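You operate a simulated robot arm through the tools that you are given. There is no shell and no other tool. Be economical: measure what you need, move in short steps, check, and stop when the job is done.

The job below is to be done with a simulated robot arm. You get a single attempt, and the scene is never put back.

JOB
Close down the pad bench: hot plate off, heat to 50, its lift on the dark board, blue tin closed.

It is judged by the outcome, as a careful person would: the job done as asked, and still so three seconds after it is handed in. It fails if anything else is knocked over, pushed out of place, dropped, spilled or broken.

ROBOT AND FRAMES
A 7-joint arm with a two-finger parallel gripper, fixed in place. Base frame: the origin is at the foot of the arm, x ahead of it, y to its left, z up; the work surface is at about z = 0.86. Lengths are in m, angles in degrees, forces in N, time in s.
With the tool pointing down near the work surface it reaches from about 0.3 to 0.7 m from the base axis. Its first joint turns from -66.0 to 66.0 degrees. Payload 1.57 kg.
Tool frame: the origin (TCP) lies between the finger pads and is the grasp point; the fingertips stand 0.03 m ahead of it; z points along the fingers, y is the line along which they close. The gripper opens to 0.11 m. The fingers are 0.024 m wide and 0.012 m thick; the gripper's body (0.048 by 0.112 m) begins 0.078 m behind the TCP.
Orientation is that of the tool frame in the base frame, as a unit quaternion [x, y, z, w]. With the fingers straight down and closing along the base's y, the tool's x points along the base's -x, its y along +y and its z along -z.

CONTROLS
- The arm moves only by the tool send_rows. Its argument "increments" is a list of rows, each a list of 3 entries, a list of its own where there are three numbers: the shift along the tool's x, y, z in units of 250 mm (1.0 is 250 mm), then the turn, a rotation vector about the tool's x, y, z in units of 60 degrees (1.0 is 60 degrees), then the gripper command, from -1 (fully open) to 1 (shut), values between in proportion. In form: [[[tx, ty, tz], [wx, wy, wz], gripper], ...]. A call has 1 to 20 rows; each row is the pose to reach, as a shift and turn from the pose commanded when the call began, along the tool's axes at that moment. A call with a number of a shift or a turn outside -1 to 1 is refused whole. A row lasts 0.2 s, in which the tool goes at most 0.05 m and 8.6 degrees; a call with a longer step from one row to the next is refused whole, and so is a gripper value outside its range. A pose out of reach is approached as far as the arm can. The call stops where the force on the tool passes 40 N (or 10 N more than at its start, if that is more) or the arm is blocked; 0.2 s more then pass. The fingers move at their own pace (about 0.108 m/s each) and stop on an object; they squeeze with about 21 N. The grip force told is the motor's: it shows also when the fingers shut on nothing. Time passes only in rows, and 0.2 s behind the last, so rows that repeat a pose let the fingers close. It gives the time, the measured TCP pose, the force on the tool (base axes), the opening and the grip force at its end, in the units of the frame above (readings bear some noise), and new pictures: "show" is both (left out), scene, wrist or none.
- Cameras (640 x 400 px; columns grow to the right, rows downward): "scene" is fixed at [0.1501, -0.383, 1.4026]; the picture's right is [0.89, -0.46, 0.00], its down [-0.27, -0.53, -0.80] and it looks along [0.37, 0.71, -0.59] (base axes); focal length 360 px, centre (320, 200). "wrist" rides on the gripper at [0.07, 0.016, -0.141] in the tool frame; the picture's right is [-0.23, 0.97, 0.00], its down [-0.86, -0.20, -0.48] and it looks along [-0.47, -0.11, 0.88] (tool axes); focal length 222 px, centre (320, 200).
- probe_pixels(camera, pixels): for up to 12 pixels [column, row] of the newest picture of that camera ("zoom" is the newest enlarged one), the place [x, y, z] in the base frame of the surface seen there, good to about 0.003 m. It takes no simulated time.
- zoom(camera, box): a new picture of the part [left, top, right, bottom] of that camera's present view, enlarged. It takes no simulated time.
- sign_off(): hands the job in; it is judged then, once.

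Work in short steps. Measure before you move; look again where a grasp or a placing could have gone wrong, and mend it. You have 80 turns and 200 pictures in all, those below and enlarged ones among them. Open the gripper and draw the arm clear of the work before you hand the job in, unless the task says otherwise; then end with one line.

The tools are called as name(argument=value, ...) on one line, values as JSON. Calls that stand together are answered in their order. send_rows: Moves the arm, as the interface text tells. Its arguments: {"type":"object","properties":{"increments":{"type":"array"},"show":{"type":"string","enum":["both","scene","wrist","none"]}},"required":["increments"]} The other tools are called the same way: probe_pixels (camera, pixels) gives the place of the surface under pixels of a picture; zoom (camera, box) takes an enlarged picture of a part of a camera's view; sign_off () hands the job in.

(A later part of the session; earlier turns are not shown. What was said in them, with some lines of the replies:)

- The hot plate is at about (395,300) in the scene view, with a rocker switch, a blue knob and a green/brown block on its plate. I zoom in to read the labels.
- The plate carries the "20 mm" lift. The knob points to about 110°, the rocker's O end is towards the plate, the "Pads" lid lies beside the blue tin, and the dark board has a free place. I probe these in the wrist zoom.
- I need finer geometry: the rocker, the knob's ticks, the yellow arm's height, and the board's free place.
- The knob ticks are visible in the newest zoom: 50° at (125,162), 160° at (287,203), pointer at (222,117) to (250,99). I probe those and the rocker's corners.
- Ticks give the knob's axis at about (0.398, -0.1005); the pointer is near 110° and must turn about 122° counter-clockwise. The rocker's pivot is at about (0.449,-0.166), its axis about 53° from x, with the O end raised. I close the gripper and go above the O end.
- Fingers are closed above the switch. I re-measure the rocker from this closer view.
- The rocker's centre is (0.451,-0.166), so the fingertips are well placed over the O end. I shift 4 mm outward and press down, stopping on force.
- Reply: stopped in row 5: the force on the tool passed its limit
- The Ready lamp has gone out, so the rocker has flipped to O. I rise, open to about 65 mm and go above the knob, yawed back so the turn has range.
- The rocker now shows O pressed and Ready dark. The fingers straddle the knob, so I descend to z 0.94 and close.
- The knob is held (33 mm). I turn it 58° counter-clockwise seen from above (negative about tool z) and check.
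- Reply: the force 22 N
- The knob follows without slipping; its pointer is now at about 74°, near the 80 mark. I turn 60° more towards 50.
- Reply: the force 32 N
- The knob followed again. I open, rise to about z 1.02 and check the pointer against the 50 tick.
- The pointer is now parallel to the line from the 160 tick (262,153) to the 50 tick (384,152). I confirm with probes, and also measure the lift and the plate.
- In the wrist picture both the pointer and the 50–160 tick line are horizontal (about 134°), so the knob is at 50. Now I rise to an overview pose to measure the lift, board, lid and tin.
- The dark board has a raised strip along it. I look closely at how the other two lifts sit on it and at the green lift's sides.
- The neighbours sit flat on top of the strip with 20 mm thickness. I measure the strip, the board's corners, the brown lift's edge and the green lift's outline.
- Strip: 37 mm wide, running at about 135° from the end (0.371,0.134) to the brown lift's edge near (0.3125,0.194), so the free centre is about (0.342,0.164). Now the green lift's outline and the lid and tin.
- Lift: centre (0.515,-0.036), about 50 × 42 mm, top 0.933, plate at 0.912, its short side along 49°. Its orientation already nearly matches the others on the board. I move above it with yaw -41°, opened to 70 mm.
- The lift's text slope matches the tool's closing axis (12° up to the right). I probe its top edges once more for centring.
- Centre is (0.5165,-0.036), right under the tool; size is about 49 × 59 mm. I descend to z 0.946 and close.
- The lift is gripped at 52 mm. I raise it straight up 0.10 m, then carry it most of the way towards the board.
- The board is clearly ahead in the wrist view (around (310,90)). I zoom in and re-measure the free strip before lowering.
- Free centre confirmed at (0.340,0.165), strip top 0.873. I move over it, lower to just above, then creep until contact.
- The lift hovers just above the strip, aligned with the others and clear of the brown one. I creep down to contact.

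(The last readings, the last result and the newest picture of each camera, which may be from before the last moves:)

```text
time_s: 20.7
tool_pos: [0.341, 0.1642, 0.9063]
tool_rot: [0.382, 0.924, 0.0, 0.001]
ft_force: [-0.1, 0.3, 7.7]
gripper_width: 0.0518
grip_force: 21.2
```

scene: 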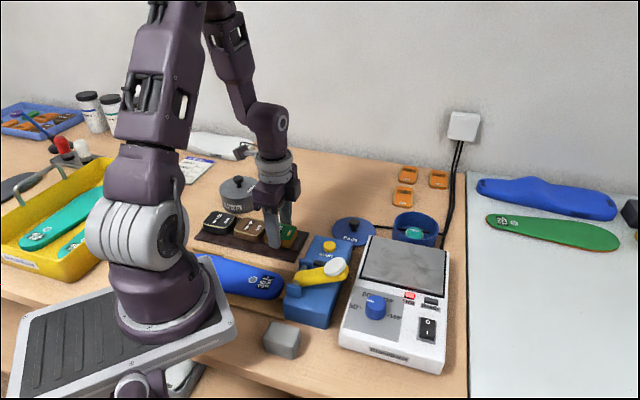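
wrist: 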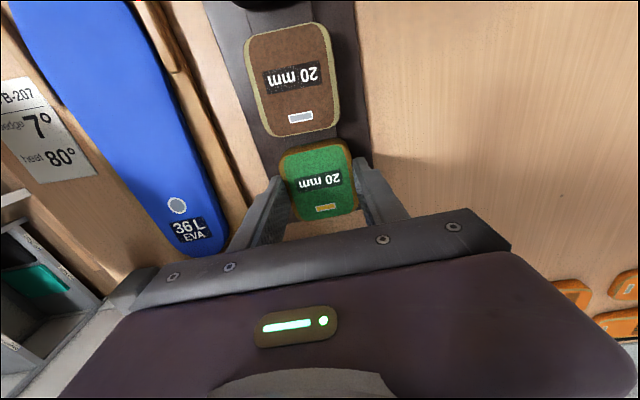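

Contact at 7.7 N, so the lift is resting on the strip. I open and rise.

send_rows(increments=[[[0, 0, 0], [0, 0, 0], -0.27], [[0, 0, 0], [0, 0, 0], -0.27], [[0, 0, -0.1], [0, 0, 0], -0.27], [[0, 0, -0.3], [0, 0, 0], -0.27], [[0, 0, -0.48], [0, 0, 0], -0.27], [[0, 0, -0.6], [0, 0, 0], -0.27]])

zoom(camera="scene", box=[190, 190, 330, 280])

```text
time_s: 22.1
tool_pos: [0.3402, 0.1652, 1.057]
tool_rot: [0.384, 0.923, -0.001, 0.0]
ft_force: [0.7, 0.1, 0.4]
gripper_width: 0.0699
grip_force: 0.2
```

scene: 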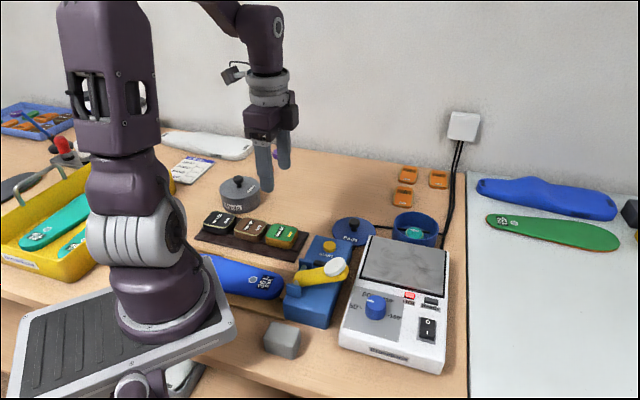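
wrist: 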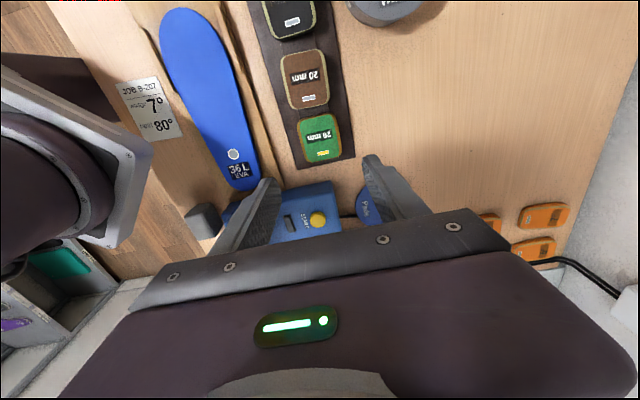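

```text
4.44 times, centred on (260, 235) of scene
```

zoom: 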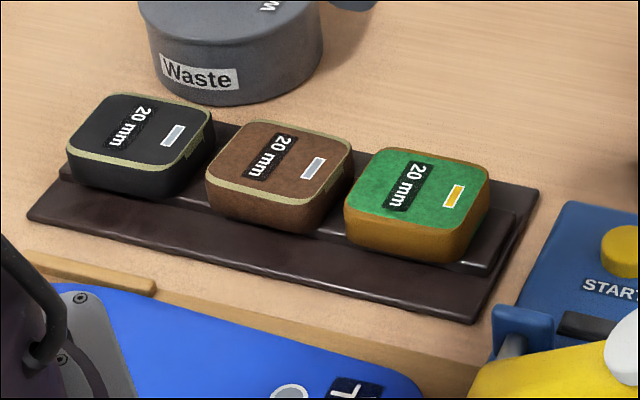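

The lift sits neatly on the board. Next I move to view the lid and the tin closely.

send_rows(increments=[[[-0.1, 0.007, -0.1], [0, 0, -0.12], -0.5], [[-0.22, 0.014, -0.2], [0, 0, -0.25], -1], [[-0.34, 0.021, -0.252], [0, 0, -0.38], -1], [[-0.46, 0.03, -0.252], [0, 0, -0.51], -1], [[-0.56, 0.037, -0.252], [0, 0, -0.64], -1], [[-0.636, 0.042, -0.252], [0, 0, -0.75], -1], [[-0.636, 0.042, -0.252], [0, 0, -0.75], -1]])

zoom(camera="wrist", box=[260, 80, 420, 220])

zoom(camera="scene", box=[325, 195, 455, 275])

```text
time_s: 23.7
tool_pos: [0.461, 0.0611, 1.119]
tool_rot: [-0.001, 1.0, -0.001, 0.002]
ft_force: [0.4, 0.6, 0.2]
gripper_width: 0.11
grip_force: 0.0
```

scene: 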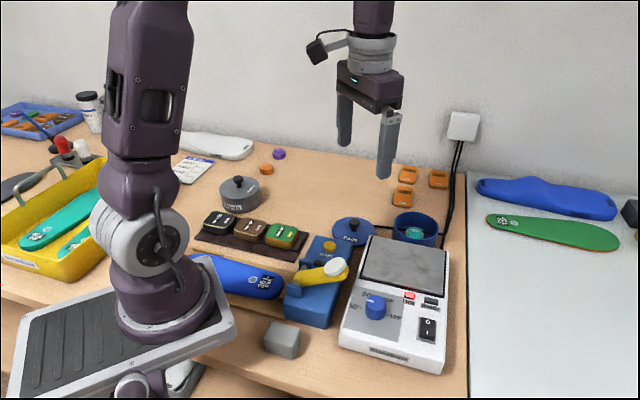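
wrist: 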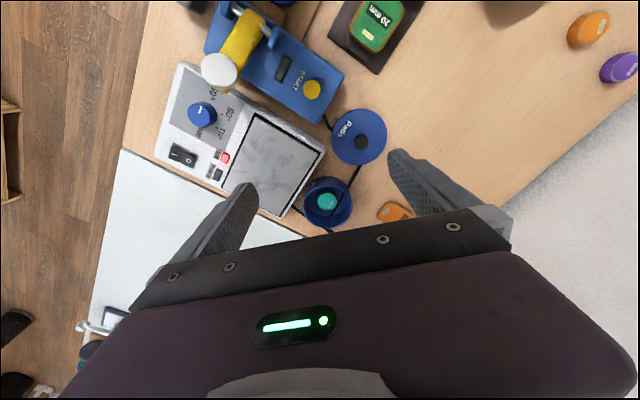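

```text
2.86 times, centred on (340, 150) of wrist
```

zoom: 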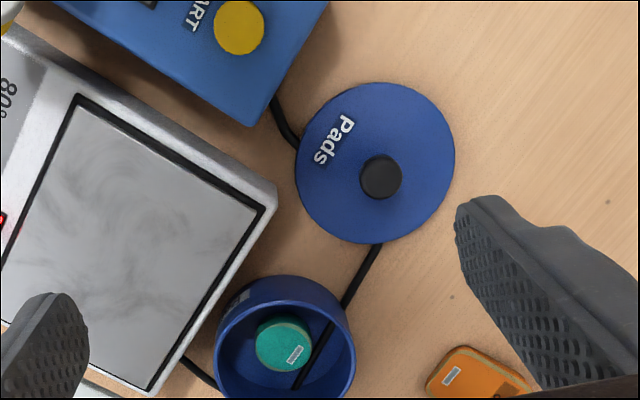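

```text
4.92 times, centred on (390, 235) of scene
```

zoom: 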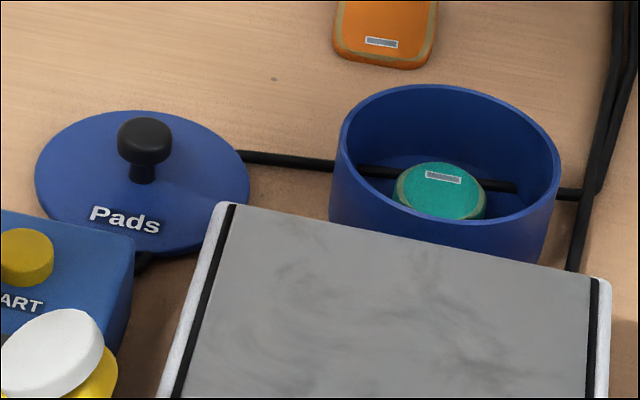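

The cable runs at bench level and doesn't cross the rim. I measure the lid edge, its knob and the tin rim in both views.

probe_pixels(camera="zoom", pixels=[[40, 172], [245, 182], [150, 114], [125, 245], [144, 132], [143, 178], [342, 150], [556, 165], [450, 88], [540, 215], [360, 205], [440, 178]])

zoom(camera="wrist", box=[290, 100, 400, 240])

```text
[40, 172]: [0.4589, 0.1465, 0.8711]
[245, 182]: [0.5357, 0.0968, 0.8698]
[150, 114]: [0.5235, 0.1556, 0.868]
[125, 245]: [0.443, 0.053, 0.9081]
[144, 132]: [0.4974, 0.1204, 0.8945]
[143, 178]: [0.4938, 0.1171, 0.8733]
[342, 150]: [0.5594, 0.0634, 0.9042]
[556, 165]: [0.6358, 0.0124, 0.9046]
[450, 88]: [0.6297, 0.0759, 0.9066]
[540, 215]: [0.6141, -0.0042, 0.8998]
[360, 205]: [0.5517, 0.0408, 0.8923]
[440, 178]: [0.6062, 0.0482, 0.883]
```

```text
2.86 times, centred on (345, 170) of wrist
```

zoom: 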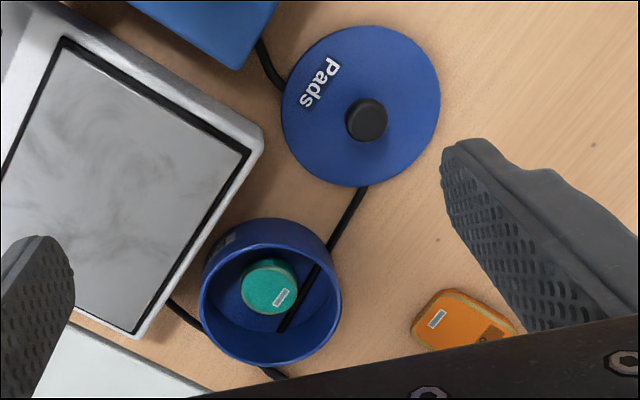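

probe_pixels(camera="zoom", pixels=[[202, 297], [338, 290], [270, 364], [265, 250], [213, 265], [322, 262], [220, 340], [325, 335], [367, 118], [283, 118], [439, 95], [365, 185]])

```text
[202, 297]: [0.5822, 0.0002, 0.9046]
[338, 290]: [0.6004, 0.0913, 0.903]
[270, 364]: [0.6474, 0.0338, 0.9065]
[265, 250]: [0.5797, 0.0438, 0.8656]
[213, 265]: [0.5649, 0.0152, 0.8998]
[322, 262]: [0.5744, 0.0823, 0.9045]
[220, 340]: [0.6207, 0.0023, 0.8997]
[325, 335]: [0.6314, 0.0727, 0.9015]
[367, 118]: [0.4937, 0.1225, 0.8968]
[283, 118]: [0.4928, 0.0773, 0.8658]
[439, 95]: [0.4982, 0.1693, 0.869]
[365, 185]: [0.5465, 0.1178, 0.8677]
```

Lid centre/knob (0.497,0.122), radius 46 mm, knob top 0.896; tin centre (0.600,0.043), radius 46 mm, rim 0.905. I go above the lid's knob.

send_rows(increments=[[[-0.05, 0.08, 0.12], [0, 0, 0], -0.09], [[-0.1, 0.16, 0.25], [0, 0, 0], -0.09], [[-0.144, 0.244, 0.4], [0, 0, 0], -0.09], [[-0.144, 0.244, 0.516], [0, 0, 0], -0.09], [[-0.144, 0.244, 0.516], [0, 0, 0], -0.09]])

zoom(camera="wrist", box=[220, 80, 440, 240])

```text
time_s: 24.9
tool_pos: [0.4981, 0.1232, 0.9893]
tool_rot: [0.0, 1.0, 0.0, 0.002]
ft_force: [-0.4, -0.3, 0.3]
gripper_width: 0.0603
grip_force: 0.0
```

scene: 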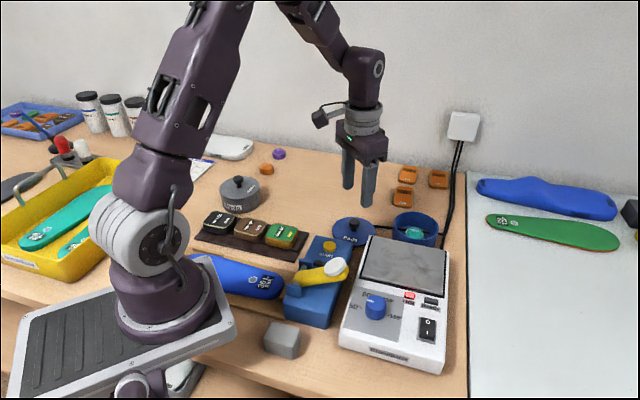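
wrist: 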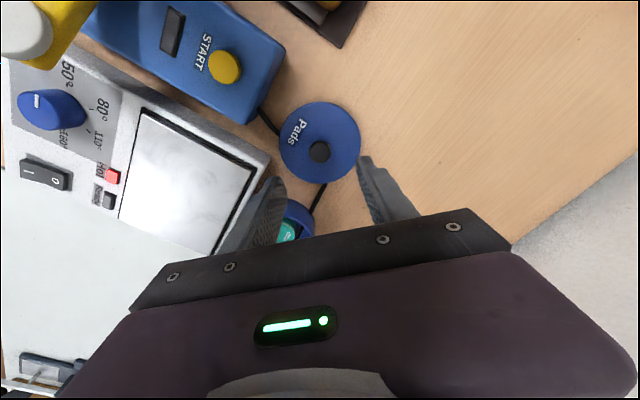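

```text
2.50 times, centred on (330, 160) of wrist
```

zoom: 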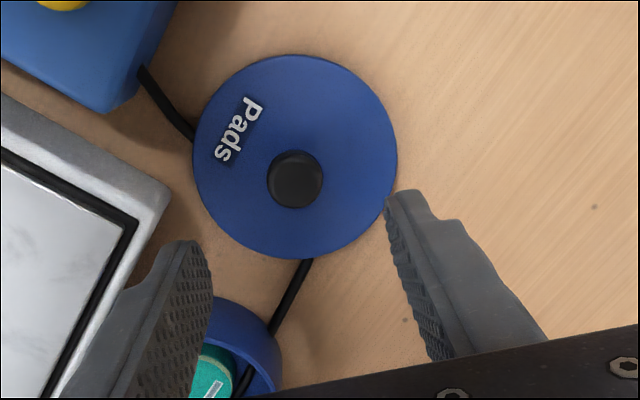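

probe_pixels(camera="zoom", pixels=[[295, 178], [270, 180], [320, 180], [296, 153], [296, 204], [196, 150], [394, 150], [300, 57], [300, 256], [300, 225], [240, 210]])

```text
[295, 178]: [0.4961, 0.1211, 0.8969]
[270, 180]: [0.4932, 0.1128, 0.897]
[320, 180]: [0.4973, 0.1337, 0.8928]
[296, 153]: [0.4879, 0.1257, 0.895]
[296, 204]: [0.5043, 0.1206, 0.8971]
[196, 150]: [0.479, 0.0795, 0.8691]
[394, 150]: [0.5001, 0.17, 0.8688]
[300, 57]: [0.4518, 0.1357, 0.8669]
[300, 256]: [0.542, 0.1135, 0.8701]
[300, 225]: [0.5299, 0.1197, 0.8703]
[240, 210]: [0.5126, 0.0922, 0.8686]
```

The knob's centre is (0.496,0.1225), diameter about 23 mm. I descend so the tips stop about 6 mm above the lid's plate, then close.

send_rows(increments=[[[0.006, -0.003, 0.15], [0, 0, 0], -0.09], [[0.006, -0.003, 0.27], [0, 0, 0], -0.09], [[0.006, -0.003, 0.331], [0, 0, 0], -0.09], [[0.006, -0.003, 0.331], [0, 0, 0], 1], [[0.006, -0.003, 0.331], [0, 0, 0], 1], [[0.006, -0.003, 0.331], [0, 0, 0], 1]])

zoom(camera="scene", box=[310, 180, 460, 270])

```text
time_s: 26.3
tool_pos: [0.4957, 0.1206, 0.9066]
tool_rot: [-0.001, 1.0, 0.0, 0.001]
ft_force: [-0.6, -0.1, -0.5]
gripper_width: 0.0234
grip_force: 21.3
```

scene: 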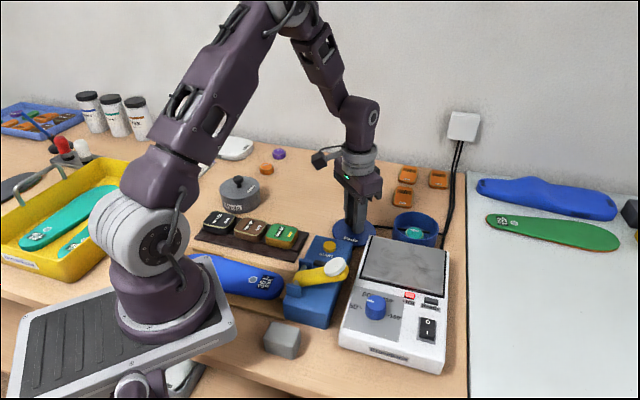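
wrist: 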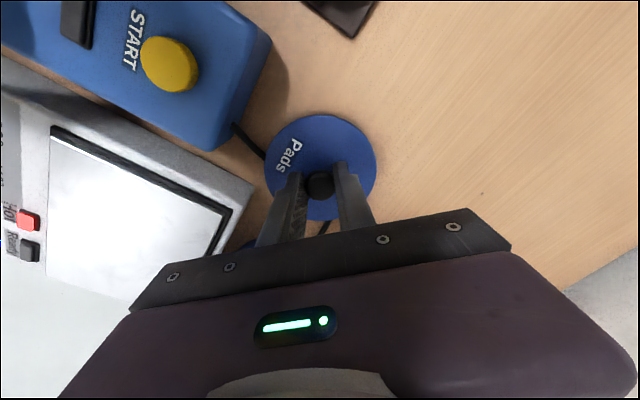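

```text
4.27 times, centred on (385, 225) of scene
```

zoom: 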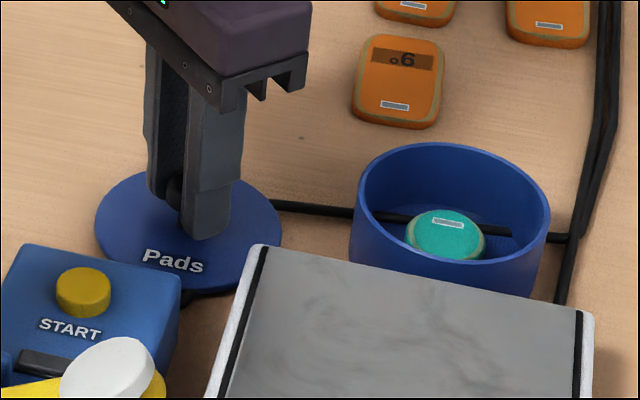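

The knob is held at 23 mm. I lift 0.1 m and carry the lid over the tin.

send_rows(increments=[[[0, 0, -0.06], [0, 0, 0], 1], [[0, 0, -0.2], [0, 0, 0], 1], [[0, 0, -0.36], [0, 0, 0], 1], [[-0.1, -0.08, -0.38], [0, 0, 0], 1], [[-0.2, -0.16, -0.38], [0, 0, 0], 1], [[-0.31, -0.24, -0.38], [0, 0, 0], 1], [[-0.413, -0.314, -0.38], [0, 0, 0], 1], [[-0.413, -0.314, -0.38], [0, 0, 0], 1]])

zoom(camera="scene", box=[340, 150, 500, 270])

```text
time_s: 28.1
tool_pos: [0.5992, 0.0422, 1.002]
tool_rot: [-0.001, 1.0, 0.0, 0.002]
ft_force: [0.7, -0.1, -0.8]
gripper_width: 0.023
grip_force: 20.8
```

scene: 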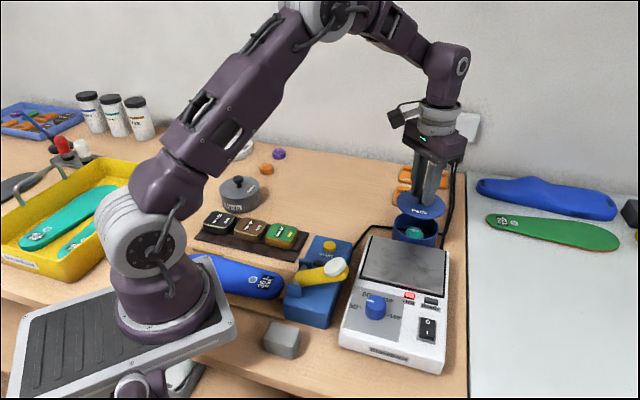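
wrist: 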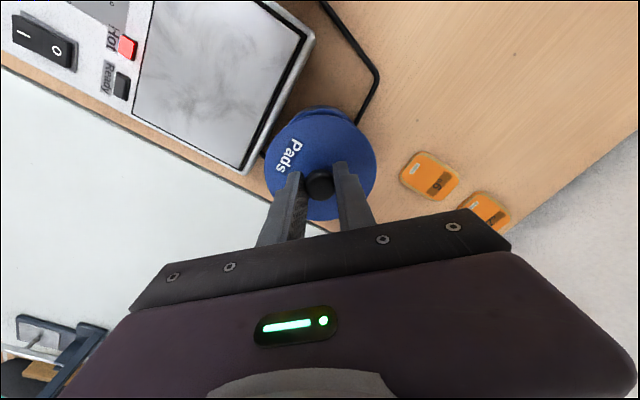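

```text
3.33 times, centred on (420, 210) of scene
```

zoom: 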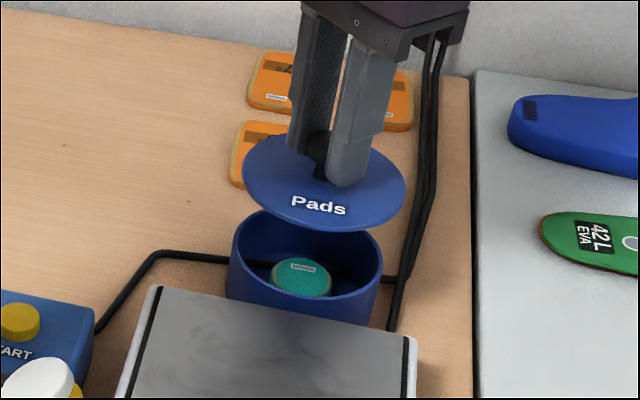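

The lid hangs level over the tin. I measure its edges before lowering.

probe_pixels(camera="zoom", pixels=[[246, 175], [403, 192], [270, 140], [330, 227], [377, 217], [265, 212], [234, 240], [380, 260], [376, 250], [245, 222], [390, 158]])

probe_pixels(camera="wrist", pixels=[[266, 165], [374, 165], [320, 116], [310, 218], [318, 182], [300, 112], [340, 112], [320, 108]])

```text
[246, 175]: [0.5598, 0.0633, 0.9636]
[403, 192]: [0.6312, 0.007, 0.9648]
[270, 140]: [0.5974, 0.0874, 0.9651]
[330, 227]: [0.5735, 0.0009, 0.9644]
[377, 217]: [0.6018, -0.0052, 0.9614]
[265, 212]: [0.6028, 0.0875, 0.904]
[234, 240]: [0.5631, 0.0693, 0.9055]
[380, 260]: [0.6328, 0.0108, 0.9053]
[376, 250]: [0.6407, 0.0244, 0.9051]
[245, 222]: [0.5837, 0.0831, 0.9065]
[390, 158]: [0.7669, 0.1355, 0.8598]
```

```text
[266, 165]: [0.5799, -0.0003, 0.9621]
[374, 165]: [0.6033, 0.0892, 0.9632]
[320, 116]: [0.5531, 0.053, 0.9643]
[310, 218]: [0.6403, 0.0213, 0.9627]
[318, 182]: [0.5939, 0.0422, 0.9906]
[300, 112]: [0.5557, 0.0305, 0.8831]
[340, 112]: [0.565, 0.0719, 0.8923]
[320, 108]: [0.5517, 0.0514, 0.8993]
```

The lid's centre is about (0.599,0.0415), the tin's (0.600,0.043), so I correct by about 1 mm and lower, creeping near contact.

send_rows(increments=[[[-0.004, 0.005, 0.08], [0, 0, 0], 1], [[-0.004, 0.005, 0.15], [0, 0, 0], 1], [[-0.004, 0.005, 0.18], [0, 0, 0], 1], [[-0.004, 0.005, 0.18], [0, 0, 0], 1]])

zoom(camera="scene", box=[360, 180, 480, 270])

```text
time_s: 29.1
tool_pos: [0.5998, 0.0446, 0.9576]
tool_rot: [-0.001, 1.0, 0.0, 0.001]
ft_force: [-0.1, 0.7, -0.4]
gripper_width: 0.0227
grip_force: 21.2
```

scene: 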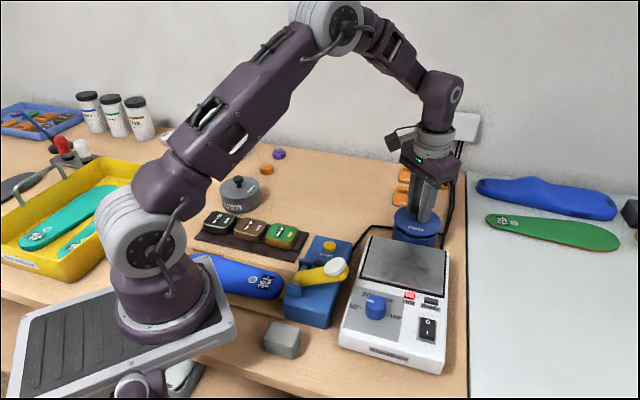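
wrist: 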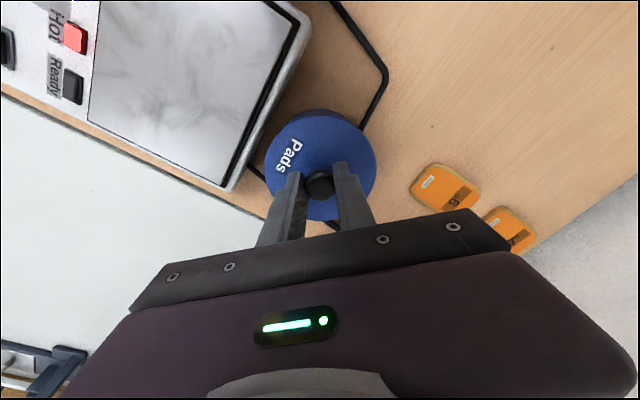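

```text
4.44 times, centred on (420, 225) of scene
```

zoom: 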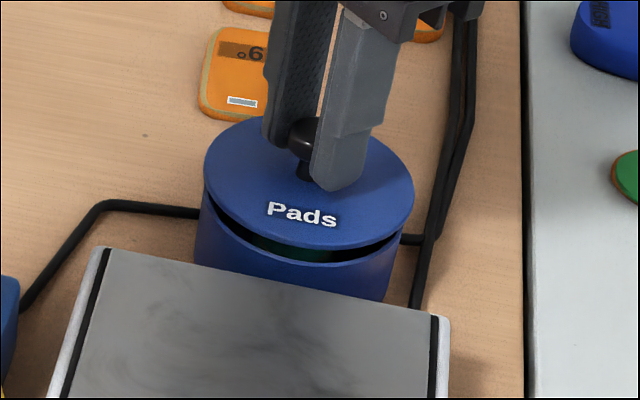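

The lid seems a little to the right of the tin (lid edges 205–413, tin wall 197–397). I probe both before lowering.

probe_pixels(camera="zoom", pixels=[[208, 165], [410, 195], [230, 133], [310, 247], [370, 238], [220, 215], [201, 200], [394, 250], [395, 262], [200, 225], [388, 285], [330, 260]])

zoom(camera="wrist", box=[250, 90, 390, 230])

```text
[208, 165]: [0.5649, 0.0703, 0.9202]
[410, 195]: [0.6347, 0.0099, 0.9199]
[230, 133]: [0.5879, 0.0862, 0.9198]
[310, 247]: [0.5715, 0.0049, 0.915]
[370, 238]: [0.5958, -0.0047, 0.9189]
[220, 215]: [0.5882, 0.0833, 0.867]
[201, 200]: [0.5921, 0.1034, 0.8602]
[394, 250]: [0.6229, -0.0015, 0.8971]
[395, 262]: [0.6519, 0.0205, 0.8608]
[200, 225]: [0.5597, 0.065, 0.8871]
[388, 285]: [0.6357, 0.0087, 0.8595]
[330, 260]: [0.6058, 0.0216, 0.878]
```

```text
2.86 times, centred on (320, 160) of wrist
```

zoom: 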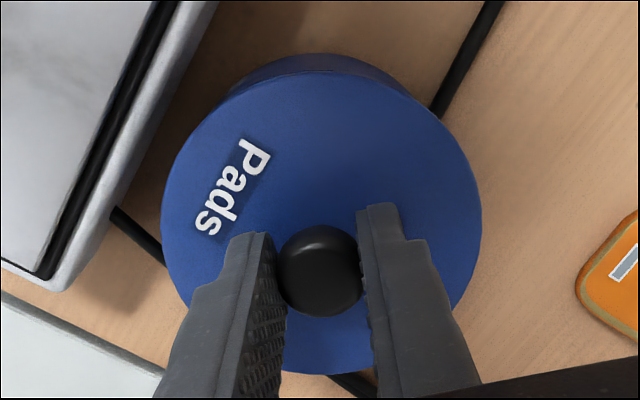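

Probed centres agree within about 1 mm. I correct that and creep down until contact.

send_rows(increments=[[[0.004, 0.002, 0.008], [0, 0, 0], 1], [[0.004, 0.002, 0.014], [0, 0, 0], 1], [[0.004, 0.002, 0.02], [0, 0, 0], 1], [[0.004, 0.002, 0.026], [0, 0, 0], 1], [[0.004, 0.002, 0.032], [0, 0, 0], 1]])

zoom(camera="scene", box=[360, 180, 480, 270])

```text
time_s: 30.3
tool_pos: [0.5989, 0.0444, 0.9492]
tool_rot: [0.0, 1.0, 0.001, 0.001]
ft_force: [0.9, -0.4, -1.7]
gripper_width: 0.0233
grip_force: 21.3
```

scene: 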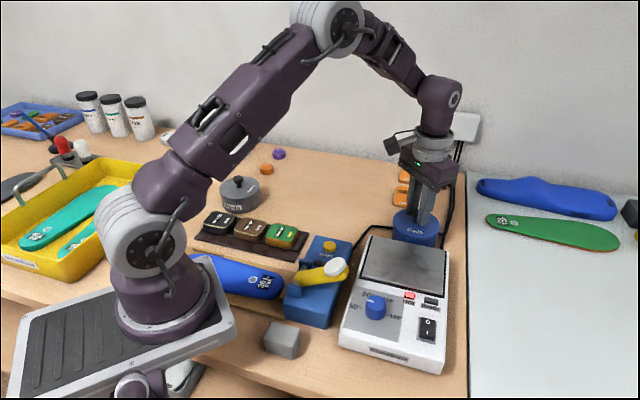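
wrist: 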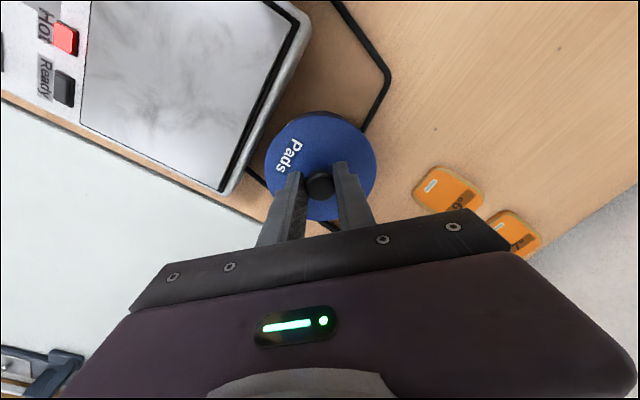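

```text
4.44 times, centred on (420, 225) of scene
```

zoom: 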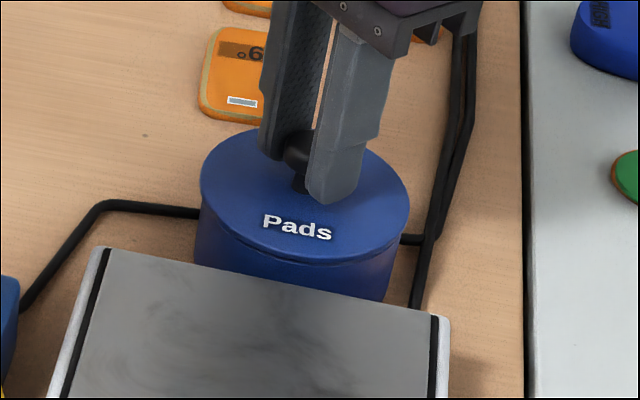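

Almost seated with no contact yet; the lid still sits about 1.5–2 mm to the right, so I nudge it left and keep creeping.

send_rows(increments=[[[0.006, 0.003, 0.0], [0, 0, 0], 1], [[0.006, 0.003, 0.006], [0, 0, 0], 1], [[0.006, 0.003, 0.012], [0, 0, 0], 1], [[0.006, 0.003, 0.018], [0, 0, 0], 1]], show="none")

zoom(camera="scene", box=[370, 190, 470, 260])

```text
time_s: 31.3
tool_pos: [0.5984, 0.0438, 0.9456]
tool_rot: [0.0, 1.0, 0.0, 0.002]
ft_force: [0.8, -1.0, 16.6]
gripper_width: 0.0235
grip_force: 21.1
```

```text
5.71 times, centred on (420, 225) of scene
```

zoom: 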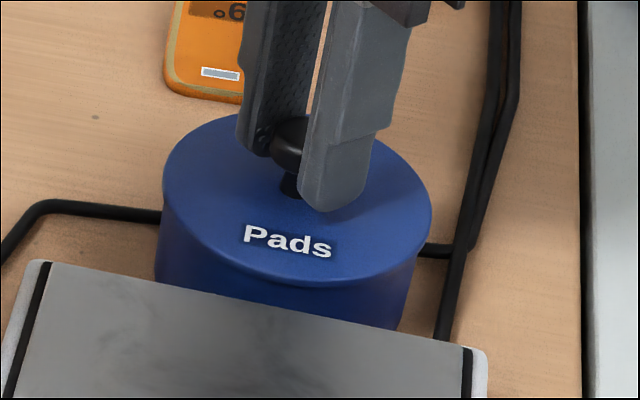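

Contact at 16.6 N with no gap visible: the lid is seated. I release and rise straight up.

send_rows(increments=[[[0, 0, -0.008], [0, 0, 0], 1], [[0, 0, -0.008], [0, 0, 0], -0.09], [[0, 0, -0.008], [0, 0, 0], -0.09], [[0, 0, -0.15], [0, 0, 0], -0.09], [[0, 0, -0.35], [0, 0, 0], -0.09], [[0.1, 0, -0.55], [0, 0, 0], -0.5], [[0.25, 0, -0.7], [0, 0, 0], -1], [[0.4, 0, -0.8], [0, 0, 0], -1], [[0.4, 0, -0.8], [0, 0, 0], -1]])

zoom(camera="scene", box=[340, 190, 460, 270])

zoom(camera="scene", box=[340, 260, 460, 370])

zoom(camera="wrist", box=[200, 80, 400, 240])

```text
refused: row 6 steps farther than a row can; nothing moved
```

```text
5.00 times, centred on (400, 230) of scene
```

zoom: 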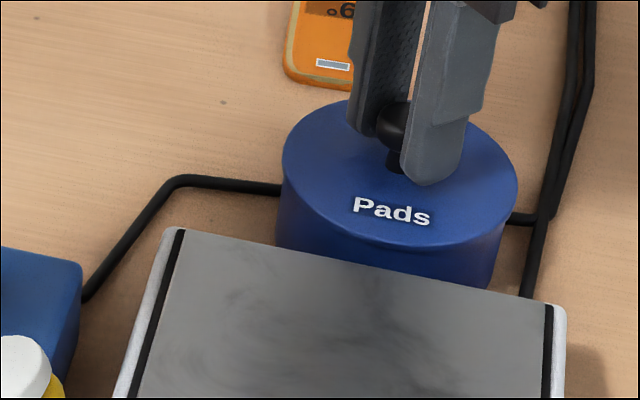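

```text
3.64 times, centred on (400, 315) of scene
```

zoom: 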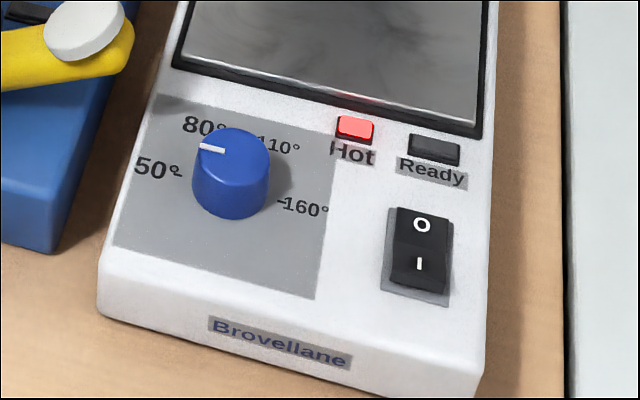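

```text
2.50 times, centred on (300, 160) of wrist
```

zoom: 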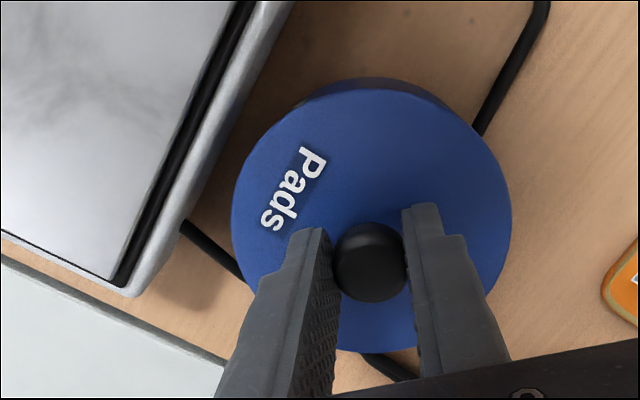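

The step was too long and nothing moved. I resend it with shorter steps.

send_rows(increments=[[[0, 0, 0], [0, 0, 0], -0.09], [[0, 0, 0], [0, 0, 0], -0.09], [[0, 0, -0.1], [0, 0, 0], -0.09], [[0, 0, -0.25], [0, 0, 0], -0.09], [[0, 0, -0.4], [0, 0, 0], -0.09], [[0.1, 0, -0.53], [0, 0, 0], -0.5], [[0.22, 0, -0.65], [0, 0, 0], -1], [[0.36, 0, -0.75], [0, 0, 0], -1], [[0.45, 0, -0.8], [0, 0, 0], -1], [[0.45, 0, -0.8], [0, 0, 0], -1]])

zoom(camera="scene", box=[340, 190, 460, 270])

zoom(camera="wrist", box=[140, 60, 380, 240])

```text
time_s: 33.5
tool_pos: [0.4845, 0.0457, 1.1451]
tool_rot: [0.0, 1.0, -0.001, 0.001]
ft_force: [-0.3, -0.3, 0.4]
gripper_width: 0.1103
grip_force: 0.0
```

scene: 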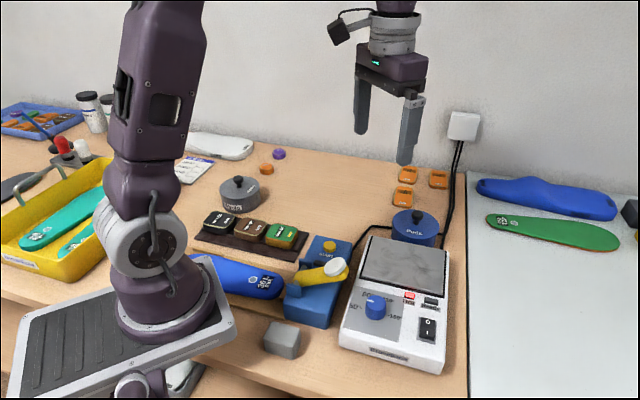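
wrist: 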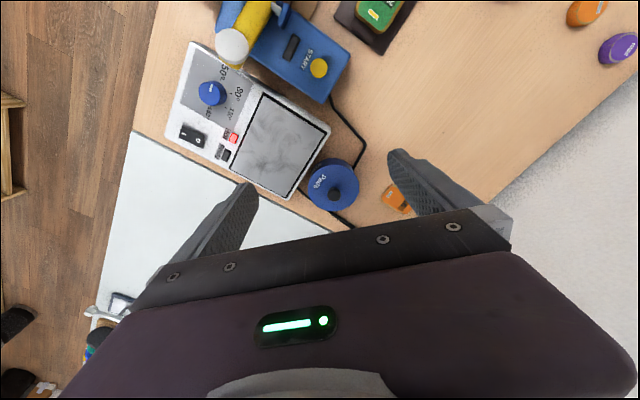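

```text
5.00 times, centred on (400, 230) of scene
```

zoom: 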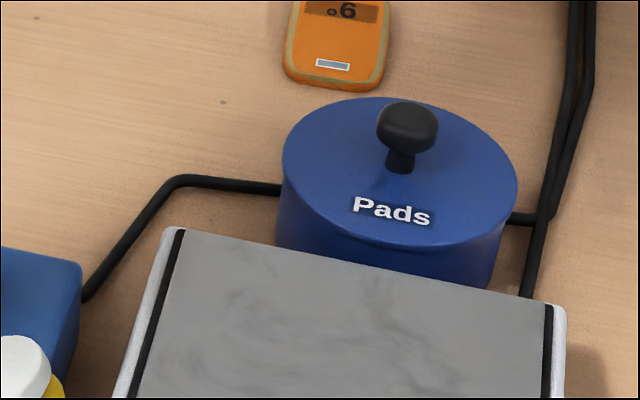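

```text
2.22 times, centred on (260, 150) of wrist
```

zoom: 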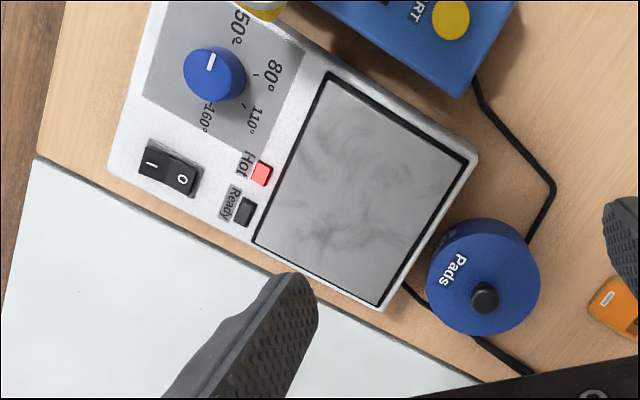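

The lid is on the tin. I check that it lies level, and take one tight zoom of the knob's pointer against the 50 tick.

probe_pixels(camera="wrist", pixels=[[316, 190], [350, 190], [334, 168], [330, 206]])

zoom(camera="wrist", box=[185, 55, 255, 125])

zoom(camera="scene", box=[345, 280, 405, 330])

```text
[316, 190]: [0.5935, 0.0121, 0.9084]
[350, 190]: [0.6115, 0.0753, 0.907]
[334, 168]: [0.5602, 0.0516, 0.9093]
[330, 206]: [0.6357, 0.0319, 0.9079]
```

```text
5.71 times, centred on (220, 90) of wrist
```

zoom: 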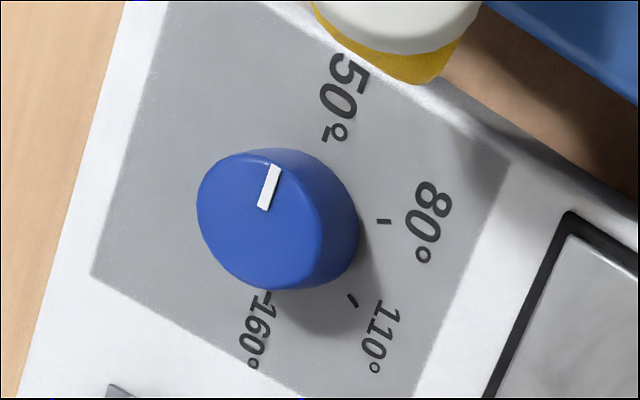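

```text
8.00 times, centred on (375, 305) of scene
```

zoom: 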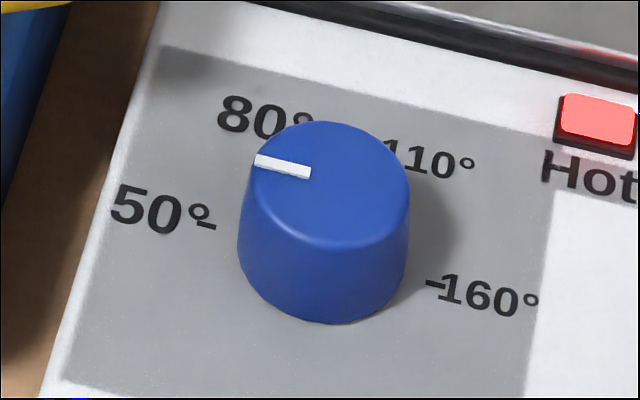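

The lid is level (0.907–0.909 all round) and centred. The pointer lies along the 50 tick within a few degrees, the switch is at O, and the lift is on the board. The arm is clear with the gripper open, so I hand in.

sign_off()

```text
The job is handed in.
```

The pad bench is closed down: the hot plate is off, its heat is set to 50 (pointer within a few degrees of the tick), the 20 mm lift is on the dark board, and the blue tin has its lid on; the plate's red Hot lamp was still lit at hand-in.
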